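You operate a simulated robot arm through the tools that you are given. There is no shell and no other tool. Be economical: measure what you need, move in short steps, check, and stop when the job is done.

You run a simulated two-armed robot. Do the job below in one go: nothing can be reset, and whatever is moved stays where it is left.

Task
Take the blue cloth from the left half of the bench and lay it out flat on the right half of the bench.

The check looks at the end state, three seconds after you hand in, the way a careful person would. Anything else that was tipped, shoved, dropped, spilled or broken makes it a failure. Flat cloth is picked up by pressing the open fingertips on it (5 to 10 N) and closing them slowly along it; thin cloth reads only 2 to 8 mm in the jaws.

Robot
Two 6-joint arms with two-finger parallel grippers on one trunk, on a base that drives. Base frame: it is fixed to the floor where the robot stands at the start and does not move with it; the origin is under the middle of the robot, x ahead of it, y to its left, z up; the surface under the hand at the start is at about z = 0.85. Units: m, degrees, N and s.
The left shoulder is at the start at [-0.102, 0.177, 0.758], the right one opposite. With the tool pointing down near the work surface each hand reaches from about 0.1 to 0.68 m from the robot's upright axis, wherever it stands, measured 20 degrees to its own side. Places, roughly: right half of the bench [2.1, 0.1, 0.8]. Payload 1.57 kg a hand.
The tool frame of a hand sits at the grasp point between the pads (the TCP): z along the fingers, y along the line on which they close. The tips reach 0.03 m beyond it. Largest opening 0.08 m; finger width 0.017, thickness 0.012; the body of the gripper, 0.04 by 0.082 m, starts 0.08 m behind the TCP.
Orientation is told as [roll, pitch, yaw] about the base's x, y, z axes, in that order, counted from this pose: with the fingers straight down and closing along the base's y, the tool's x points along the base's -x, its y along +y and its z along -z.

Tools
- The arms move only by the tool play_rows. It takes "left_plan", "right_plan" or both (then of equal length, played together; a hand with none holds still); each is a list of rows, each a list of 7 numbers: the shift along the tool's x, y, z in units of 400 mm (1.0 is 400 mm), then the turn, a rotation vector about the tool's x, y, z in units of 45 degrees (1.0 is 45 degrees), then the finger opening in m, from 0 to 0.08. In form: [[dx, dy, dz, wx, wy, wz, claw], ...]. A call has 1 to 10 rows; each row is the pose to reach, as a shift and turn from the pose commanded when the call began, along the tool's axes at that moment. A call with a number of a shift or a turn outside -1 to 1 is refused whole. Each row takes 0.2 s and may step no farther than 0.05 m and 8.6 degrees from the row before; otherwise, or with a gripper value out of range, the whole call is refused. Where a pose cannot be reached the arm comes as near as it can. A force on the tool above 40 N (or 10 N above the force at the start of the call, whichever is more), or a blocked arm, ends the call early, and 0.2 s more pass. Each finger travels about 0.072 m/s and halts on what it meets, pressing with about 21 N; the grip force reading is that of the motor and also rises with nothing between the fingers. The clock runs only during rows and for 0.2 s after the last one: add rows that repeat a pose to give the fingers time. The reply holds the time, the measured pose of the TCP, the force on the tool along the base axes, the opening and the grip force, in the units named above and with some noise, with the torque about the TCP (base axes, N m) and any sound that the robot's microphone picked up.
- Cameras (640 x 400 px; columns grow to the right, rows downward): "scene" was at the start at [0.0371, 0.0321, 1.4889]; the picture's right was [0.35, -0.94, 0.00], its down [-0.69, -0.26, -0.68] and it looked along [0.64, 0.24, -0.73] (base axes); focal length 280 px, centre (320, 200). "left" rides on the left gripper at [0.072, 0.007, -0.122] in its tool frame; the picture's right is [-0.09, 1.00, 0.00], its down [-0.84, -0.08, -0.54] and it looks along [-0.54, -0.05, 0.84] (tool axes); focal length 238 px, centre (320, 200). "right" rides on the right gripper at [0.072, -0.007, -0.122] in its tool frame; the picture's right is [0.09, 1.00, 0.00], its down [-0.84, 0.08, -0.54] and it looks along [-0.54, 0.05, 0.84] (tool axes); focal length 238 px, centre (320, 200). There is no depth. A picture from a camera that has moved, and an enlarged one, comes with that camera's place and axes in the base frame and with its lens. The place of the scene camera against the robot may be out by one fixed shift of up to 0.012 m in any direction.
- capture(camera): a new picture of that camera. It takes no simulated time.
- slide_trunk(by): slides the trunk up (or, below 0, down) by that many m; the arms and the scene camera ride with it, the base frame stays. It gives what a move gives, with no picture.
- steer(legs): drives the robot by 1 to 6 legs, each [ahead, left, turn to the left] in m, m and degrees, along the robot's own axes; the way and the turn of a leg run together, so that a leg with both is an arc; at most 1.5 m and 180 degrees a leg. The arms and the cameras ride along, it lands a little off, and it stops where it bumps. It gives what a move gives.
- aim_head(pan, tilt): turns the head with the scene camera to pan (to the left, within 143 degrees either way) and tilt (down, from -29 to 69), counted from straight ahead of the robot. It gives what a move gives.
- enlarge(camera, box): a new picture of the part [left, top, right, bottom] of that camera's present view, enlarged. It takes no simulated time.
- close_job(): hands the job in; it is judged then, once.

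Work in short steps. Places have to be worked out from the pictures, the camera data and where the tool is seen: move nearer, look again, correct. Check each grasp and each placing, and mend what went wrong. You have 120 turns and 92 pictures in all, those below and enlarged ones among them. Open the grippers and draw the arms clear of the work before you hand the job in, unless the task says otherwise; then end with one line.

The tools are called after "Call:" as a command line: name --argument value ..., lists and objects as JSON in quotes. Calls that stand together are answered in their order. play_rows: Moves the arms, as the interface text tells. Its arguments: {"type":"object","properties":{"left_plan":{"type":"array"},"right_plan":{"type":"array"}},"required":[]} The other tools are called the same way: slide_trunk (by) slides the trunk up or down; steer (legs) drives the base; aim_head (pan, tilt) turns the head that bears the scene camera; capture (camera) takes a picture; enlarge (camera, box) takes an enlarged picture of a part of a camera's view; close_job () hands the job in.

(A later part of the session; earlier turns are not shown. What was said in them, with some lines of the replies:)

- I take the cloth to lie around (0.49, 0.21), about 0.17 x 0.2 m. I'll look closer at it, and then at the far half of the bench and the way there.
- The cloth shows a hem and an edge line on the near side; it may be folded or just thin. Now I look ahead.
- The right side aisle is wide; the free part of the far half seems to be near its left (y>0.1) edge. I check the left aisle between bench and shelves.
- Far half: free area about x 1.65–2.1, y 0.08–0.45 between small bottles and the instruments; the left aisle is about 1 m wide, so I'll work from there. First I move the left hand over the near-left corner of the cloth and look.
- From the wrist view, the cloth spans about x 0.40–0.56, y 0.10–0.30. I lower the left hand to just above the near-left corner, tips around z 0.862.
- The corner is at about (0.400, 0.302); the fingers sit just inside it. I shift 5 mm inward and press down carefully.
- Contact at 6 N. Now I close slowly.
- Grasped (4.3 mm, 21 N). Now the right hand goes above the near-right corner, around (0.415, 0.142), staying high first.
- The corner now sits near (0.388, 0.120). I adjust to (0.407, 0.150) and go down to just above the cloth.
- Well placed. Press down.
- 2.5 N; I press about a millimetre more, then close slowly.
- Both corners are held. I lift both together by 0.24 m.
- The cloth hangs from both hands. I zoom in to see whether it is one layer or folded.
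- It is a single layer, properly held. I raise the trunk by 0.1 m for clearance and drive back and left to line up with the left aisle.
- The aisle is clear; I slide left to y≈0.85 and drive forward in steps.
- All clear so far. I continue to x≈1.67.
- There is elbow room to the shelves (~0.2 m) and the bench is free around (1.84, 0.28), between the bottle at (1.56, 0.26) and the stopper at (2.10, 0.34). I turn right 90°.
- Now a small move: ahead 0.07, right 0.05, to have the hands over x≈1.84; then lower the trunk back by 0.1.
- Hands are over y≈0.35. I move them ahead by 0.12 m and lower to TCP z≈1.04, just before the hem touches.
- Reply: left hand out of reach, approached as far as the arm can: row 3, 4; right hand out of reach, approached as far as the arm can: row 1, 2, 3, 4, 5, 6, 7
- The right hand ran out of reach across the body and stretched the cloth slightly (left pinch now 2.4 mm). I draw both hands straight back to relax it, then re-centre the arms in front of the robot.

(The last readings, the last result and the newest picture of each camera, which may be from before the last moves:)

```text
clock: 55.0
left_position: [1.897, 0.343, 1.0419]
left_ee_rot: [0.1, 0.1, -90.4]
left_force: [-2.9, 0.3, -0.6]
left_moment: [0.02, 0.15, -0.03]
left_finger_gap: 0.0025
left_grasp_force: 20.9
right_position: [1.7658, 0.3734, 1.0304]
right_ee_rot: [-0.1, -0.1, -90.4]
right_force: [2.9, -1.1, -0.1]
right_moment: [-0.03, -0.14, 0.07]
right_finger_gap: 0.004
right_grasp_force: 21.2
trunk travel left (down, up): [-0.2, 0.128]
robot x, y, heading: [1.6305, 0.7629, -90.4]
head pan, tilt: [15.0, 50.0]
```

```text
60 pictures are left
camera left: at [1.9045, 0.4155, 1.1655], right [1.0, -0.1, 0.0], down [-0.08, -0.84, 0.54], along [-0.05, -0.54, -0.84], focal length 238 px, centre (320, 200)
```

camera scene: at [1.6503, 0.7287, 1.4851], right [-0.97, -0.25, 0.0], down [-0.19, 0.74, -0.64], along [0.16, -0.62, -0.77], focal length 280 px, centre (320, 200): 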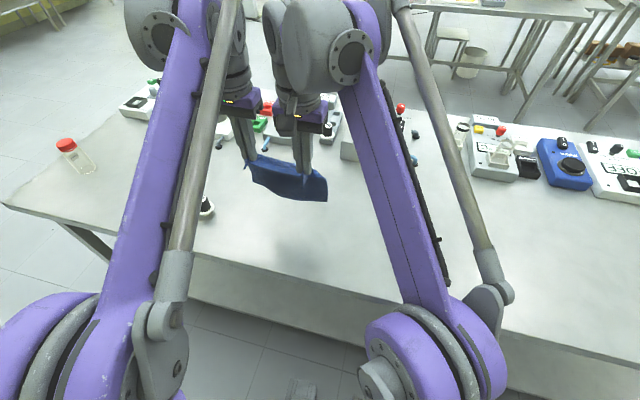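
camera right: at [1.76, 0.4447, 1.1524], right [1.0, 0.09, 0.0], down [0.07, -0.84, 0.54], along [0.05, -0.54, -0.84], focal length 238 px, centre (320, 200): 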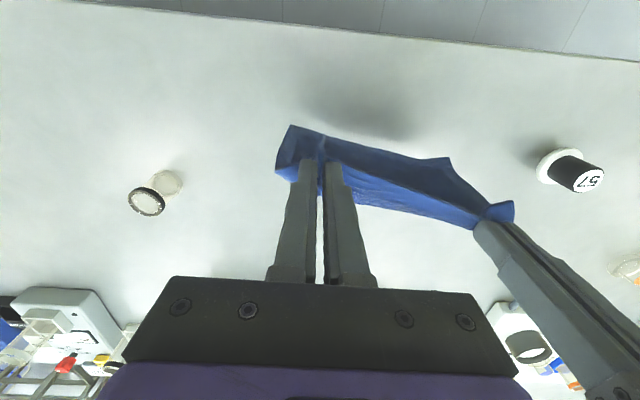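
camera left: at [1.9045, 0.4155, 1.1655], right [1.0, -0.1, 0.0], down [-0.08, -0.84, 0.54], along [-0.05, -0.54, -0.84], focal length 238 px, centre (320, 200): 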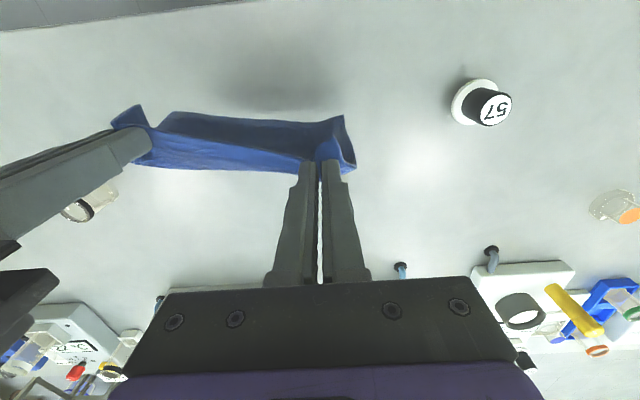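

Cloth is still held at both corners. I relax the stretch (right hand back beside the left), raise the trunk, then shift both hands 0.2 m to the robot's right and drive 0.2 m left so the hands work in front.

Call:
play_rows --right_plan '[[-0.026, 0.015, -0.015, 0, 0, 0, 0], [-0.053, 0.033, -0.03, 0, 0, 0, 0], [-0.053, 0.033, -0.03, 0, 0, 0, 0]]'

Call:
slide_trunk --by 0.12

Call:
play_rows --left_plan '[[0, -0.08, 0, 0, 0, 0, 0], [0, -0.16, 0, 0, 0, 0, 0], [0, -0.24, 0, 0, 0, 0, 0], [0, -0.32, 0, 0, 0, 0, 0], [0, -0.4, 0, 0, 0, 0, 0], [0, -0.5, 0, 0, 0, 0, 0], [0, -0.5, 0, 0, 0, 0, 0]]' --right_plan '[[0, -0.08, 0, 0, 0, 0, 0], [0, -0.16, 0, 0, 0, 0, 0], [0, -0.24, 0, 0, 0, 0, 0], [0, -0.32, 0, 0, 0, 0, 0], [0, -0.4, 0, 0, 0, 0, 0], [0, -0.5, 0, 0, 0, 0, 0], [0, -0.5, 0, 0, 0, 0, 0]]'

Call:
capture --camera "scene"

```text
clock: 55.8
left_position: [1.8968, 0.3437, 1.0444]
left_ee_rot: [-0.1, 0.0, -90.3]
left_force: [-0.1, 0.0, 0.3]
left_moment: [0.0, 0.02, 0.01]
left_finger_gap: 0.0025
left_grasp_force: 21.3
right_position: [1.7783, 0.3547, 1.042]
right_ee_rot: [0.0, 0.0, -90.3]
right_force: [0.0, 0.5, 1.1]
right_moment: [0.02, 0.01, 0.0]
right_finger_gap: 0.0036
right_grasp_force: 20.8
trunk travel left (down, up): [-0.2, 0.128]
robot x, y, heading: [1.6298, 0.7606, -90.3]
head pan, tilt: [15.0, 50.0]
```

```text
clock: 57.3
left_position: [1.8971, 0.344, 1.1632]
left_ee_rot: [0.0, 0.0, -90.4]
left_force: [-0.4, -0.7, -0.8]
left_moment: [-0.02, -0.02, 0.01]
left_finger_gap: 0.0025
left_grasp_force: 20.7
right_position: [1.7799, 0.3553, 1.1613]
right_ee_rot: [0.0, 0.1, -90.4]
right_force: [0.6, -0.3, 0.4]
right_moment: [-0.02, -0.03, 0.03]
right_finger_gap: 0.0038
right_grasp_force: 20.7
trunk travel left (down, up): [-0.32, 0.008]
robot x, y, heading: [1.6314, 0.7636, -90.1]
head pan, tilt: [15.0, 50.0]
```

```text
clock: 58.9
left_position: [1.6961, 0.344, 1.1633]
left_ee_rot: [0.0, 0.1, -90.4]
left_force: [0.5, -0.1, 1.3]
left_moment: [-0.01, 0.0, 0.02]
left_finger_gap: 0.0025
left_grasp_force: 20.8
right_position: [1.5811, 0.3534, 1.1618]
right_ee_rot: [0.1, 0.1, -90.4]
right_force: [1.0, 0.0, -0.1]
right_moment: [0.0, 0.02, 0.01]
right_finger_gap: 0.004
right_grasp_force: 21.1
trunk travel left (down, up): [-0.32, 0.008]
robot x, y, heading: [1.6285, 0.7615, -90.6]
head pan, tilt: [15.0, 50.0]
```

```text
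59 pictures are left
camera scene: at [1.6517, 0.7335, 1.61], right [-0.97, -0.25, 0.0], down [-0.2, 0.74, -0.64], along [0.16, -0.62, -0.77], focal length 280 px, centre (320, 200)
```

scene: 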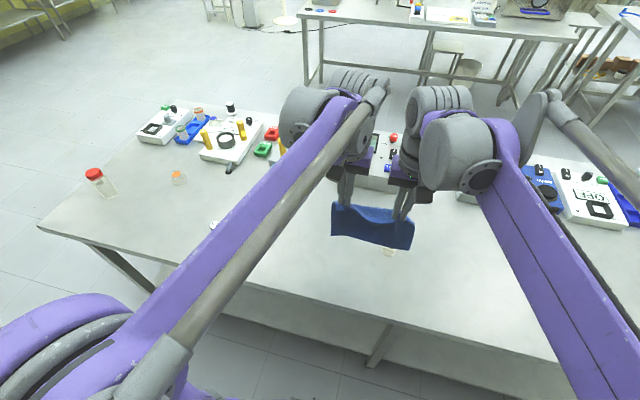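

Now drive 0.2 m to the robot's left, hands high above the bottles, and bring the trunk down.

Call:
steer --legs '[[0, 0.2, 0]]'

Call:
slide_trunk --by -0.1

Call:
capture --camera "scene"

Call:
capture --camera "right"

```text
clock: 61.3
left_position: [1.8922, 0.3419, 1.1624]
left_ee_rot: [0.0, 0.0, -90.4]
left_force: [-0.2, 0.4, -0.1]
left_moment: [0.01, 0.02, -0.01]
left_finger_gap: 0.0026
left_grasp_force: 21.1
right_position: [1.7764, 0.353, 1.1611]
right_ee_rot: [0.1, 0.0, -90.5]
right_force: [-0.1, 0.2, -0.4]
right_moment: [-0.01, -0.01, 0.01]
right_finger_gap: 0.0039
right_grasp_force: 21.2
trunk travel left (down, up): [-0.32, 0.008]
robot x, y, heading: [1.8251, 0.7582, -90.6]
head pan, tilt: [15.0, 50.0]
```

```text
clock: 62.6
left_position: [1.8933, 0.3423, 1.0627]
left_ee_rot: [0.0, 0.0, -90.4]
left_force: [0.4, -0.5, 0.2]
left_moment: [0.01, -0.01, -0.03]
left_finger_gap: 0.0025
left_grasp_force: 21.1
right_position: [1.7766, 0.3528, 1.062]
right_ee_rot: [0.0, -0.1, -90.5]
right_force: [0.0, 0.5, 0.0]
right_moment: [0.02, -0.03, 0.02]
right_finger_gap: 0.0038
right_grasp_force: 20.6
trunk travel left (down, up): [-0.22, 0.108]
robot x, y, heading: [1.8261, 0.7597, -90.2]
head pan, tilt: [15.0, 50.0]
```

```text
58 pictures are left
camera scene: at [1.8483, 0.7281, 1.5043], right [-0.97, -0.25, 0.0], down [-0.19, 0.74, -0.64], along [0.16, -0.62, -0.77], focal length 280 px, centre (320, 200)
```

scene: 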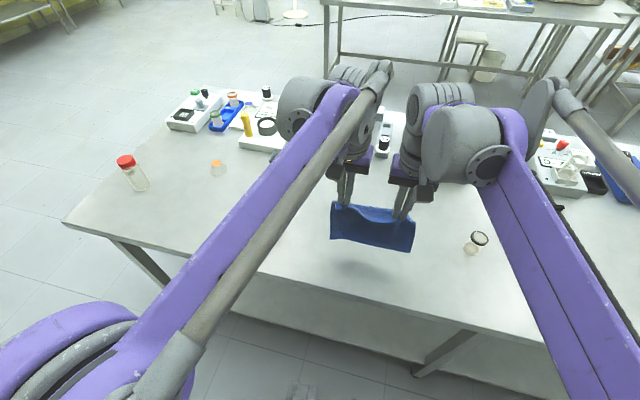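

```text
57 pictures are left
camera right: at [1.7707, 0.4239, 1.184], right [1.0, 0.08, 0.0], down [0.07, -0.84, 0.54], along [0.05, -0.54, -0.84], focal length 238 px, centre (320, 200)
```

right: 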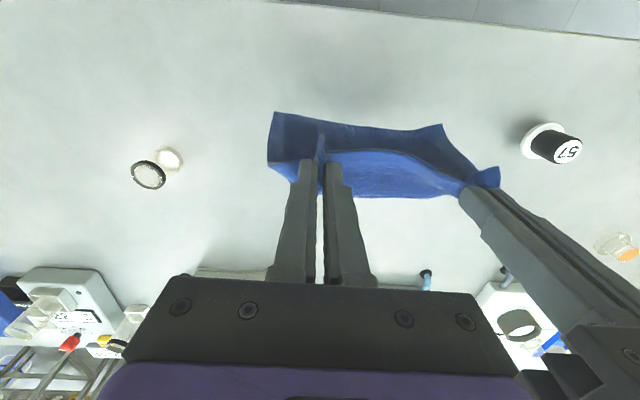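

Hands are now centred in front of the robot. I move them ahead 0.11 m, then lower until the hem is about to touch.

Call:
play_rows --left_plan '[[-0.07, 0, 0, 0, 0, 0, 0], [-0.14, 0, 0, 0, 0, 0, 0], [-0.21, 0, 0, 0, 0, 0, 0], [-0.28, 0, 0, 0, 0, 0, 0], [-0.28, 0, 0.05, 0, 0, 0, 0], [-0.28, 0, 0.08, 0, 0, 0, 0], [-0.28, 0, 0.08, 0, 0, 0, 0]]' --right_plan '[[-0.07, 0, 0, 0, 0, 0, 0], [-0.14, 0, 0, 0, 0, 0, 0], [-0.21, 0, 0, 0, 0, 0, 0], [-0.28, 0, 0, 0, 0, 0, 0], [-0.28, 0, 0.05, 0, 0, 0, 0], [-0.28, 0, 0.08, 0, 0, 0, 0], [-0.28, 0, 0.08, 0, 0, 0, 0]]'

Call:
enlarge --camera "scene" --box '[280, 120, 472, 240]'

Call:
capture --camera "right"

```text
clock: 64.2
left_position: [1.8922, 0.2305, 1.0312]
left_ee_rot: [0.0, -0.1, -90.4]
left_force: [1.0, -0.5, 0.1]
left_moment: [-0.02, 0.03, -0.03]
left_finger_gap: 0.0025
left_grasp_force: 21.2
right_position: [1.7763, 0.2407, 1.0297]
right_ee_rot: [0.0, -0.2, -90.5]
right_force: [0.2, 0.3, -0.1]
right_moment: [0.02, 0.0, -0.02]
right_finger_gap: 0.0037
right_grasp_force: 20.7
trunk travel left (down, up): [-0.22, 0.108]
robot x, y, heading: [1.8294, 0.7555, -90.1]
head pan, tilt: [15.0, 50.0]
```

```text
3.33 times, centred on (376, 180) of scene
camera zoom: at [1.8484, 0.729, 1.5044], right [-0.97, -0.25, 0.0], down [-0.19, 0.74, -0.64], along [0.16, -0.62, -0.77], focal length 932 px, centre (133, 267)
```

zoom: 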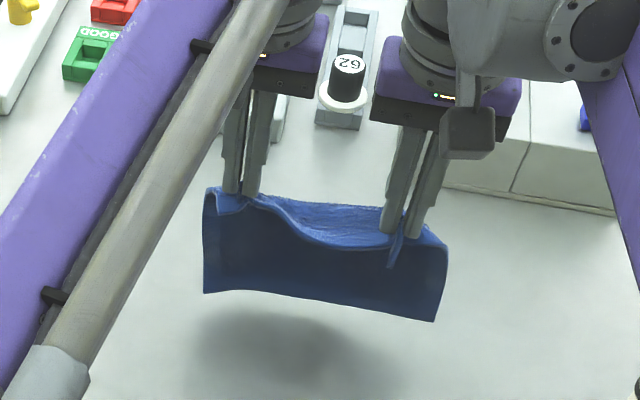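

```text
55 pictures are left
camera right: at [1.77, 0.3127, 1.1522], right [1.0, 0.08, 0.0], down [0.07, -0.84, 0.54], along [0.05, -0.54, -0.84], focal length 238 px, centre (320, 200)
```

right: 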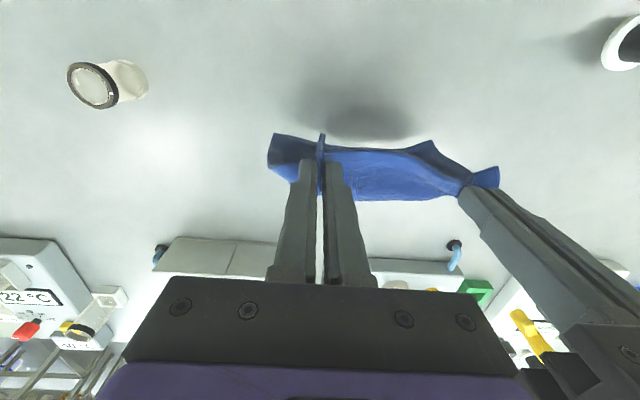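

The hem is about 3 cm above the bench, with some slack between the hands. I spread them 7 mm each, touch down, and begin drawing back so that the cloth lays out ahead.

Call:
play_rows --left_plan '[[0, 0.01, 0.0375, 0, 0, 0, 0], [0, 0.0175, 0.075, 0, 0, 0, 0], [0.058, 0.0175, 0.075, 0, 0, 0, 0], [0.115, 0.0175, 0.08, 0, 0, 0, 0], [0.17, 0.0175, 0.095, 0, 0, 0, 0], [0.2175, 0.0175, 0.12, 0, 0, 0, 0], [0.2175, 0.0175, 0.12, 0, 0, 0, 0]]' --right_plan '[[0, -0.01, 0.0375, 0, 0, 0, 0], [0, -0.0175, 0.075, 0, 0, 0, 0], [0.058, -0.0175, 0.075, 0, 0, 0, 0], [0.115, -0.0175, 0.08, 0, 0, 0, 0], [0.17, -0.0175, 0.095, 0, 0, 0, 0], [0.2175, -0.0175, 0.12, 0, 0, 0, 0], [0.2175, -0.0175, 0.12, 0, 0, 0, 0]]'

Call:
enlarge --camera "scene" --box '[280, 120, 472, 240]'

Call:
capture --camera "right"

```text
clock: 65.8
left_position: [1.9011, 0.3183, 0.9827]
left_ee_rot: [0.1, 0.0, -90.5]
left_force: [-1.9, -0.4, 0.2]
left_moment: [0.01, 0.05, -0.03]
left_finger_gap: 0.0025
left_grasp_force: 21.1
right_position: [1.7698, 0.328, 0.981]
right_ee_rot: [0.1, 0.0, -90.4]
right_force: [2.2, -0.5, 0.4]
right_moment: [0.0, -0.09, 0.04]
right_finger_gap: 0.0038
right_grasp_force: 20.5
trunk travel left (down, up): [-0.22, 0.108]
robot x, y, heading: [1.8291, 0.7581, -90.4]
head pan, tilt: [15.0, 50.0]
```

```text
3.33 times, centred on (376, 180) of scene
camera zoom: at [1.8484, 0.7279, 1.5043], right [-0.97, -0.25, 0.0], down [-0.19, 0.74, -0.64], along [0.16, -0.62, -0.77], focal length 932 px, centre (133, 267)
```

zoom: 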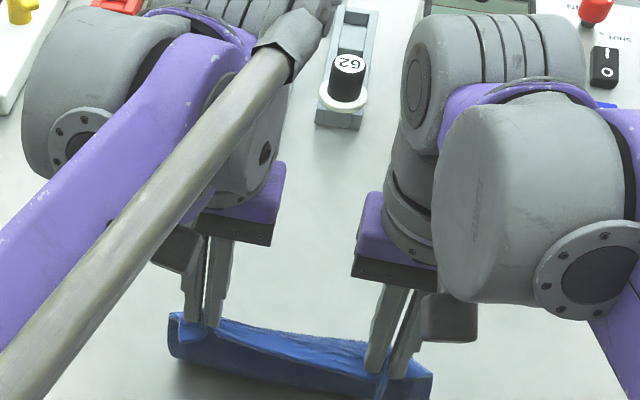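

```text
53 pictures are left
camera right: at [1.7636, 0.3995, 1.1036], right [1.0, 0.08, 0.0], down [0.07, -0.84, 0.54], along [0.05, -0.54, -0.84], focal length 238 px, centre (320, 200)
```

right: 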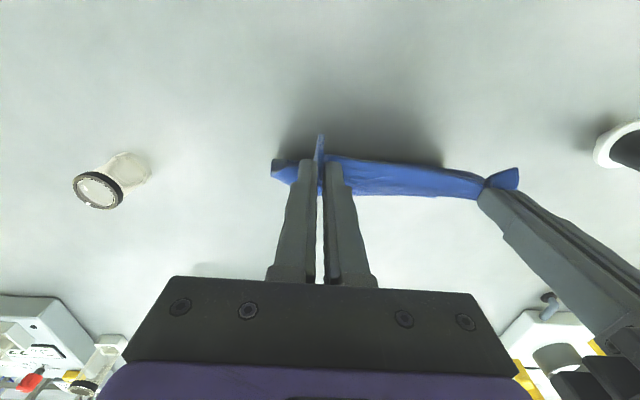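

I check from the other cameras how the hem trails.

Call:
enlarge --camera "scene" --box '[300, 180, 460, 280]'

Call:
enlarge --camera "left" --box '[80, 90, 400, 290]'

```text
4.00 times, centred on (380, 230) of scene
camera zoom: at [1.8484, 0.7279, 1.5043], right [-0.97, -0.25, 0.0], down [-0.19, 0.74, -0.64], along [0.16, -0.62, -0.77], focal length 1119 px, centre (80, 80)
```

zoom: 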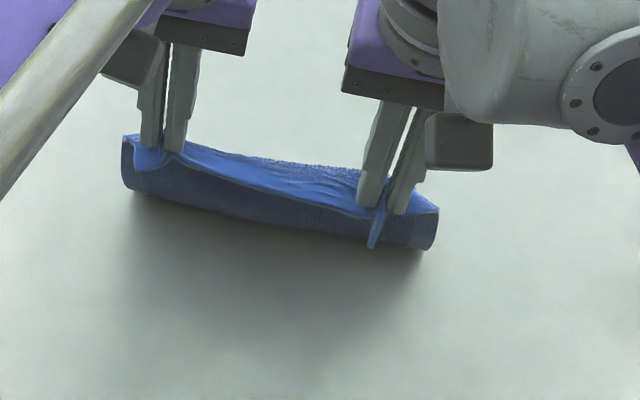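

```text
2.00 times, centred on (240, 190) of left
camera zoom: at [1.9088, 0.3906, 1.1052], right [0.99, -0.1, 0.0], down [-0.08, -0.84, 0.54], along [-0.05, -0.54, -0.84], focal length 477 px, centre (480, 220)
```

zoom: 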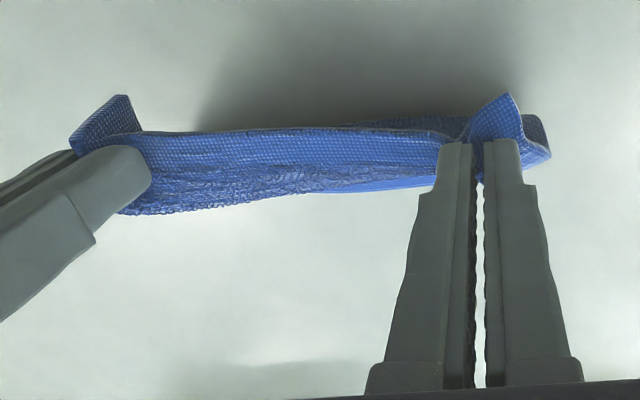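

The hem is trailing on the far side as it should. I continue the arc down to just above the bench.

Call:
play_rows --left_plan '[[0.04, 0, 0.04, 0, 0, 0, 0], [0.08, 0, 0.085, 0, 0, 0, 0], [0.105, 0, 0.125, 0, 0, 0, 0], [0.13, 0, 0.165, 0, 0, 0, 0], [0.15, 0, 0.205, 0, 0, 0, 0], [0.165, 0, 0.235, 0, 0, 0, 0], [0.165, 0, 0.235, 0, 0, 0, 0]]' --right_plan '[[0.04, 0, 0.04, 0, 0, 0, 0], [0.08, 0, 0.085, 0, 0, 0, 0], [0.105, 0, 0.125, 0, 0, 0, 0], [0.13, 0, 0.165, 0, 0, 0, 0], [0.15, 0, 0.205, 0, 0, 0, 0], [0.165, 0, 0.235, 0, 0, 0, 0], [0.165, 0, 0.235, 0, 0, 0, 0]]'

Call:
capture --camera "scene"

Call:
capture --camera "right"

Call:
capture --camera "left"

```text
clock: 67.4
left_position: [1.9001, 0.3839, 0.8884]
left_ee_rot: [0.0, 0.0, -90.5]
left_force: [-0.6, -1.4, 4.4]
left_moment: [-0.03, 0.08, -0.06]
left_finger_gap: 0.0024
left_grasp_force: 20.8
right_position: [1.7715, 0.3927, 0.8869]
right_ee_rot: [0.0, -0.1, -90.4]
right_force: [1.5, -0.4, 0.8]
right_moment: [0.0, -0.11, 0.03]
right_finger_gap: 0.0041
right_grasp_force: 21.1
trunk travel left (down, up): [-0.22, 0.108]
robot x, y, heading: [1.8258, 0.7592, -90.4]
head pan, tilt: [15.0, 50.0]
```

```text
50 pictures are left
camera scene: at [1.8484, 0.7287, 1.5044], right [-0.97, -0.25, 0.0], down [-0.19, 0.74, -0.64], along [0.16, -0.62, -0.77], focal length 280 px, centre (320, 200)
```

scene: 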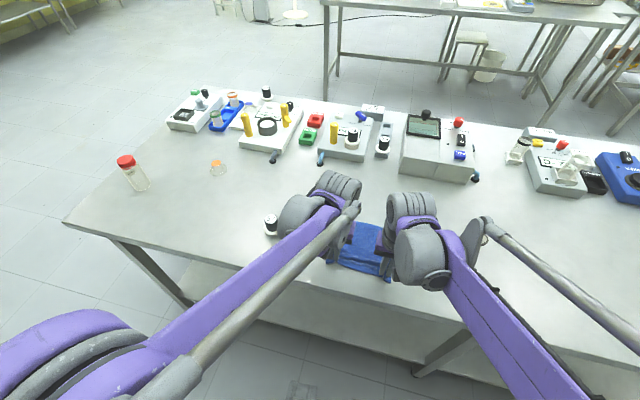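

```text
49 pictures are left
camera right: at [1.7641, 0.4655, 1.0097], right [1.0, 0.08, 0.0], down [0.07, -0.84, 0.54], along [0.05, -0.54, -0.84], focal length 238 px, centre (320, 200)
```

right: 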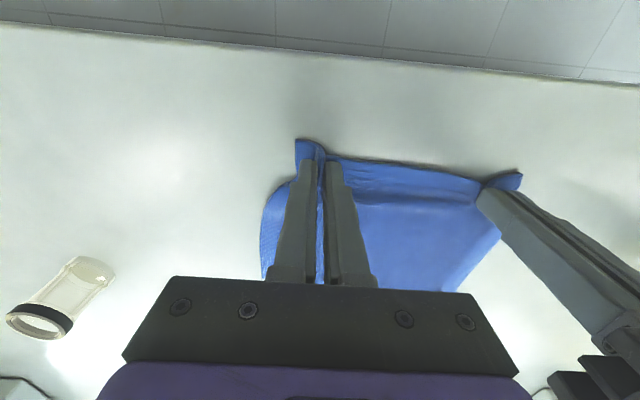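

```text
48 pictures are left
camera left: at [1.9087, 0.4561, 1.0109], right [0.99, -0.1, 0.0], down [-0.08, -0.84, 0.54], along [-0.05, -0.54, -0.84], focal length 238 px, centre (320, 200)
```

left: 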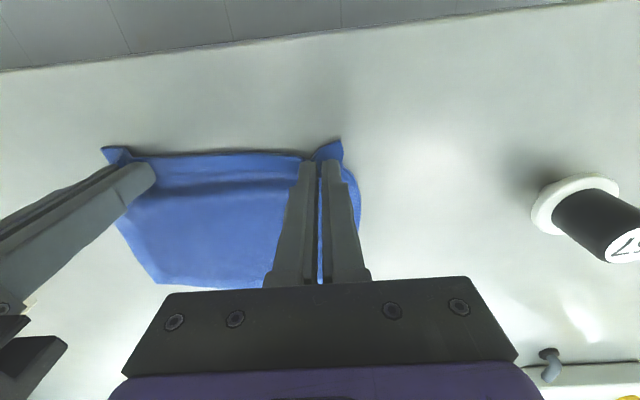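

Laid out ahead nicely. I lower the last few millimetres, then open slowly in contact so that the pinched folds spread out again.

Call:
play_rows --left_plan '[[0, 0, 0.006, 0, 0, 0, 0], [0, 0, 0.008, 0, 0, 0, 0.004], [0, 0, 0.008, 0, 0, 0, 0.008], [0, 0, 0.008, 0, 0, 0, 0.012], [0, 0, 0.008, 0, 0, 0, 0.016], [0, 0, 0.008, 0, 0, 0, 0.02], [0, 0, 0.008, 0, 0, 0, 0.025], [0, 0, 0.008, 0, 0, 0, 0.03], [0, 0, 0.008, 0, 0, 0, 0.03]]' --right_plan '[[0, 0, 0.006, 0, 0, 0, 0], [0, 0, 0.01, 0, 0, 0, 0.004], [0, 0, 0.01, 0, 0, 0, 0.008], [0, 0, 0.01, 0, 0, 0, 0.012], [0, 0, 0.01, 0, 0, 0, 0.016], [0, 0, 0.01, 0, 0, 0, 0.02], [0, 0, 0.01, 0, 0, 0, 0.025], [0, 0, 0.01, 0, 0, 0, 0.03], [0, 0, 0.01, 0, 0, 0, 0.03]]'

Call:
capture --camera "right"

Call:
capture --camera "left"

```text
clock: 69.4
left_position: [1.9015, 0.3835, 0.886]
left_ee_rot: [0.1, -0.2, -90.4]
left_force: [-1.1, 1.5, -0.3]
left_moment: [0.01, 0.06, 0.0]
left_finger_gap: 0.0301
left_grasp_force: 0.0
right_position: [1.771, 0.3923, 0.8838]
right_ee_rot: [0.1, -0.1, -90.6]
right_force: [-0.2, 0.3, 5.8]
right_moment: [0.01, 0.01, 0.0]
right_finger_gap: 0.0265
right_grasp_force: 0.1
trunk travel left (down, up): [-0.22, 0.108]
robot x, y, heading: [1.8255, 0.7593, -90.2]
head pan, tilt: [15.0, 50.0]
```

```text
47 pictures are left
camera right: at [1.7641, 0.4656, 1.0061], right [1.0, 0.08, 0.0], down [0.07, -0.84, 0.54], along [0.05, -0.54, -0.84], focal length 238 px, centre (320, 200)
```

right: 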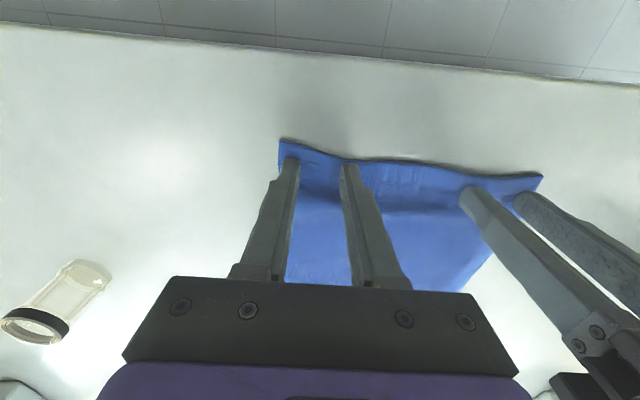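

```text
46 pictures are left
camera left: at [1.9088, 0.4564, 1.0079], right [0.99, -0.1, 0.0], down [-0.08, -0.84, 0.54], along [-0.05, -0.54, -0.84], focal length 238 px, centre (320, 200)
```

left: 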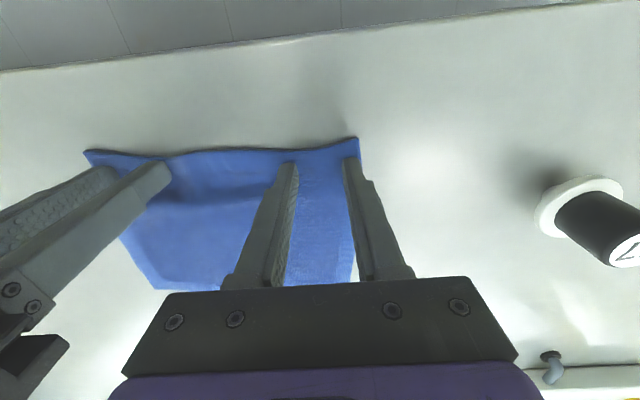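

Both pinches spread out well. I lift both hands straight up and look.

Call:
play_rows --left_plan '[[0, 0, -0.03, 0, 0, 0, 0.032], [0, 0, -0.1, 0, 0, 0, 0.032], [0, 0, -0.2, 0, 0, 0, 0.032], [0, 0, -0.3, 0, 0, 0, 0.032], [0, 0, -0.4, 0, 0, 0, 0.032], [0, 0, -0.5, 0, 0, 0, 0.032], [0, 0, -0.5, 0, 0, 0, 0.032]]' --right_plan '[[0, 0, -0.03, 0, 0, 0, 0.032], [0, 0, -0.1, 0, 0, 0, 0.032], [0, 0, -0.2, 0, 0, 0, 0.032], [0, 0, -0.3, 0, 0, 0, 0.032], [0, 0, -0.4, 0, 0, 0, 0.032], [0, 0, -0.5, 0, 0, 0, 0.032], [0, 0, -0.5, 0, 0, 0, 0.032]]'

Call:
capture --camera "right"

Call:
capture --camera "left"

Call:
capture --camera "scene"

```text
clock: 71.0
left_position: [1.9005, 0.3861, 1.0855]
left_ee_rot: [0.0, 0.0, -90.5]
left_force: [1.0, 0.1, 0.2]
left_moment: [0.0, -0.01, 0.01]
left_finger_gap: 0.0321
left_grasp_force: 0.0
right_position: [1.7681, 0.3929, 1.0837]
right_ee_rot: [0.0, -0.1, -90.3]
right_force: [-0.6, 0.1, -0.2]
right_moment: [0.05, 0.01, 0.04]
right_finger_gap: 0.0318
right_grasp_force: 0.0
trunk travel left (down, up): [-0.22, 0.108]
robot x, y, heading: [1.8312, 0.759, -90.2]
head pan, tilt: [15.0, 50.0]
```

```text
45 pictures are left
camera right: at [1.7633, 0.465, 1.2066], right [1.0, 0.08, 0.0], down [0.07, -0.84, 0.54], along [0.05, -0.54, -0.84], focal length 238 px, centre (320, 200)
```

right: 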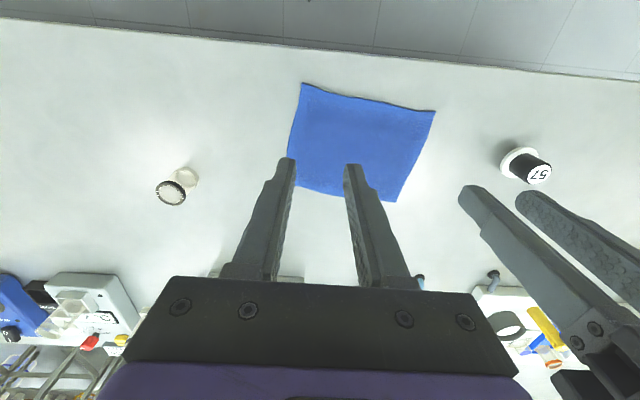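

```text
44 pictures are left
camera left: at [1.9082, 0.457, 1.2079], right [0.99, -0.1, 0.0], down [-0.08, -0.84, 0.54], along [-0.05, -0.54, -0.84], focal length 238 px, centre (320, 200)
```

left: 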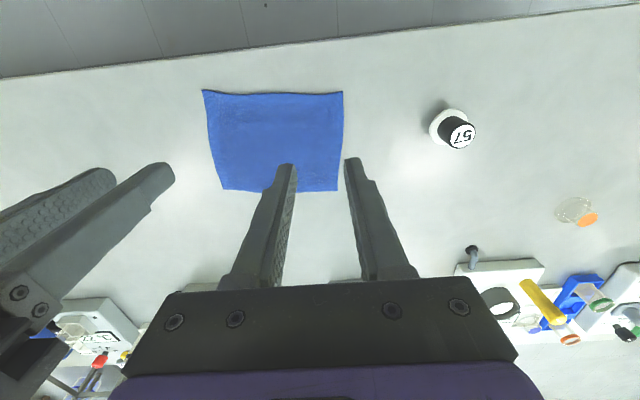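

```text
43 pictures are left
camera scene: at [1.8484, 0.7285, 1.5043], right [-0.97, -0.25, 0.0], down [-0.19, 0.74, -0.64], along [0.16, -0.62, -0.77], focal length 280 px, centre (320, 200)
```

scene: 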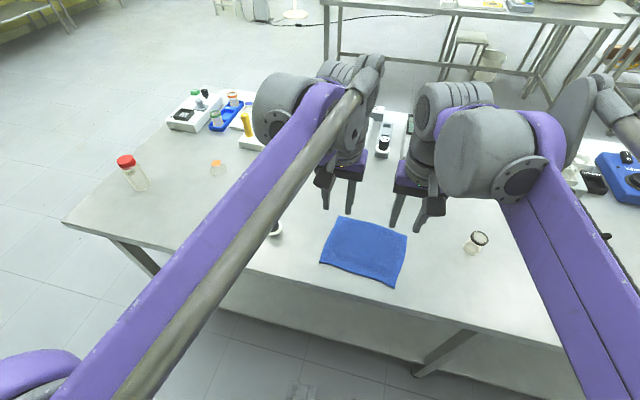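

The cloth looks full-size and flat. One enlarged look to confirm.

Call:
enlarge --camera "scene" --box '[284, 200, 444, 300]'

```text
4.00 times, centred on (364, 250) of scene
camera zoom: at [1.8484, 0.7285, 1.5043], right [-0.97, -0.25, 0.0], down [-0.19, 0.74, -0.64], along [0.16, -0.62, -0.77], focal length 1119 px, centre (144, 0)
```

zoom: 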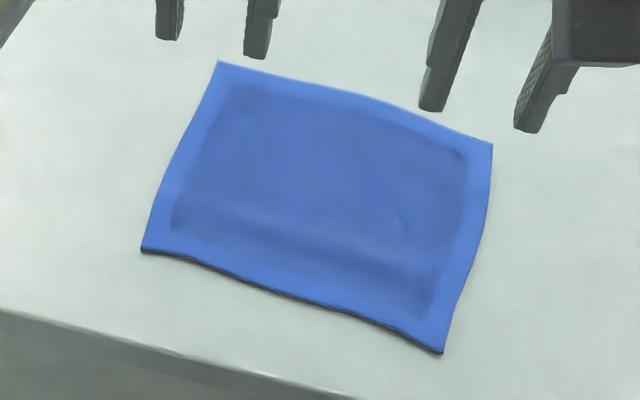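

The cloth lies flat, all four corners out, well within the right half. I open the grippers, draw the arms back and raise them clear.

Call:
play_rows --left_plan '[[0, 0.03, -0.05, 0, 0, 0, 0.045], [0.06, 0.06, -0.1, 0, 0, 0, 0.06], [0.12, 0.06, -0.15, 0, 0, 0, 0.07], [0.18, 0.06, -0.2, 0, 0, 0, 0.075], [0.18, 0.06, -0.2, 0, 0, 0, 0.075]]' --right_plan '[[0, -0.03, -0.05, 0, 0, 0, 0.045], [0.06, -0.06, -0.1, 0, 0, 0, 0.06], [0.12, -0.06, -0.15, 0, 0, 0, 0.07], [0.18, -0.06, -0.2, 0, 0, 0, 0.075], [0.18, -0.06, -0.2, 0, 0, 0, 0.075]]'

Call:
capture --camera "scene"

```text
clock: 72.2
left_position: [1.9259, 0.4538, 1.1643]
left_ee_rot: [0.0, -0.1, -90.4]
left_force: [-0.7, -0.4, -0.4]
left_moment: [0.03, 0.0, 0.03]
left_finger_gap: 0.0751
left_grasp_force: 0.0
right_position: [1.7463, 0.4644, 1.1634]
right_ee_rot: [0.0, 0.1, -90.5]
right_force: [-0.2, 0.0, -0.3]
right_moment: [0.0, 0.01, -0.02]
right_finger_gap: 0.0749
right_grasp_force: 0.0
trunk travel left (down, up): [-0.22, 0.108]
robot x, y, heading: [1.8252, 0.7596, -90.6]
head pan, tilt: [15.0, 50.0]
```

```text
41 pictures are left
camera scene: at [1.8484, 0.7275, 1.5043], right [-0.97, -0.25, 0.0], down [-0.19, 0.74, -0.64], along [0.16, -0.62, -0.77], focal length 280 px, centre (320, 200)
```

scene: 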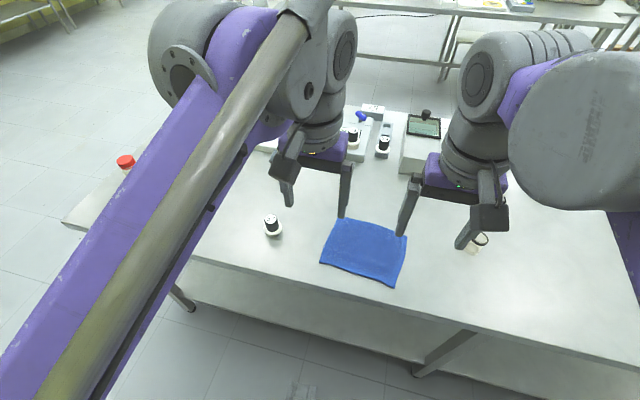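

The arms are clear, the grippers are open, and the cloth lies flat with nothing else disturbed, so I hand in.

Call:
close_job

```text
The job is handed in.
```

The blue cloth now lies flat on the right half of the bench, centred near (1.84, 0.32) m; the pictures show no other item moved, and both grippers are open and clear.
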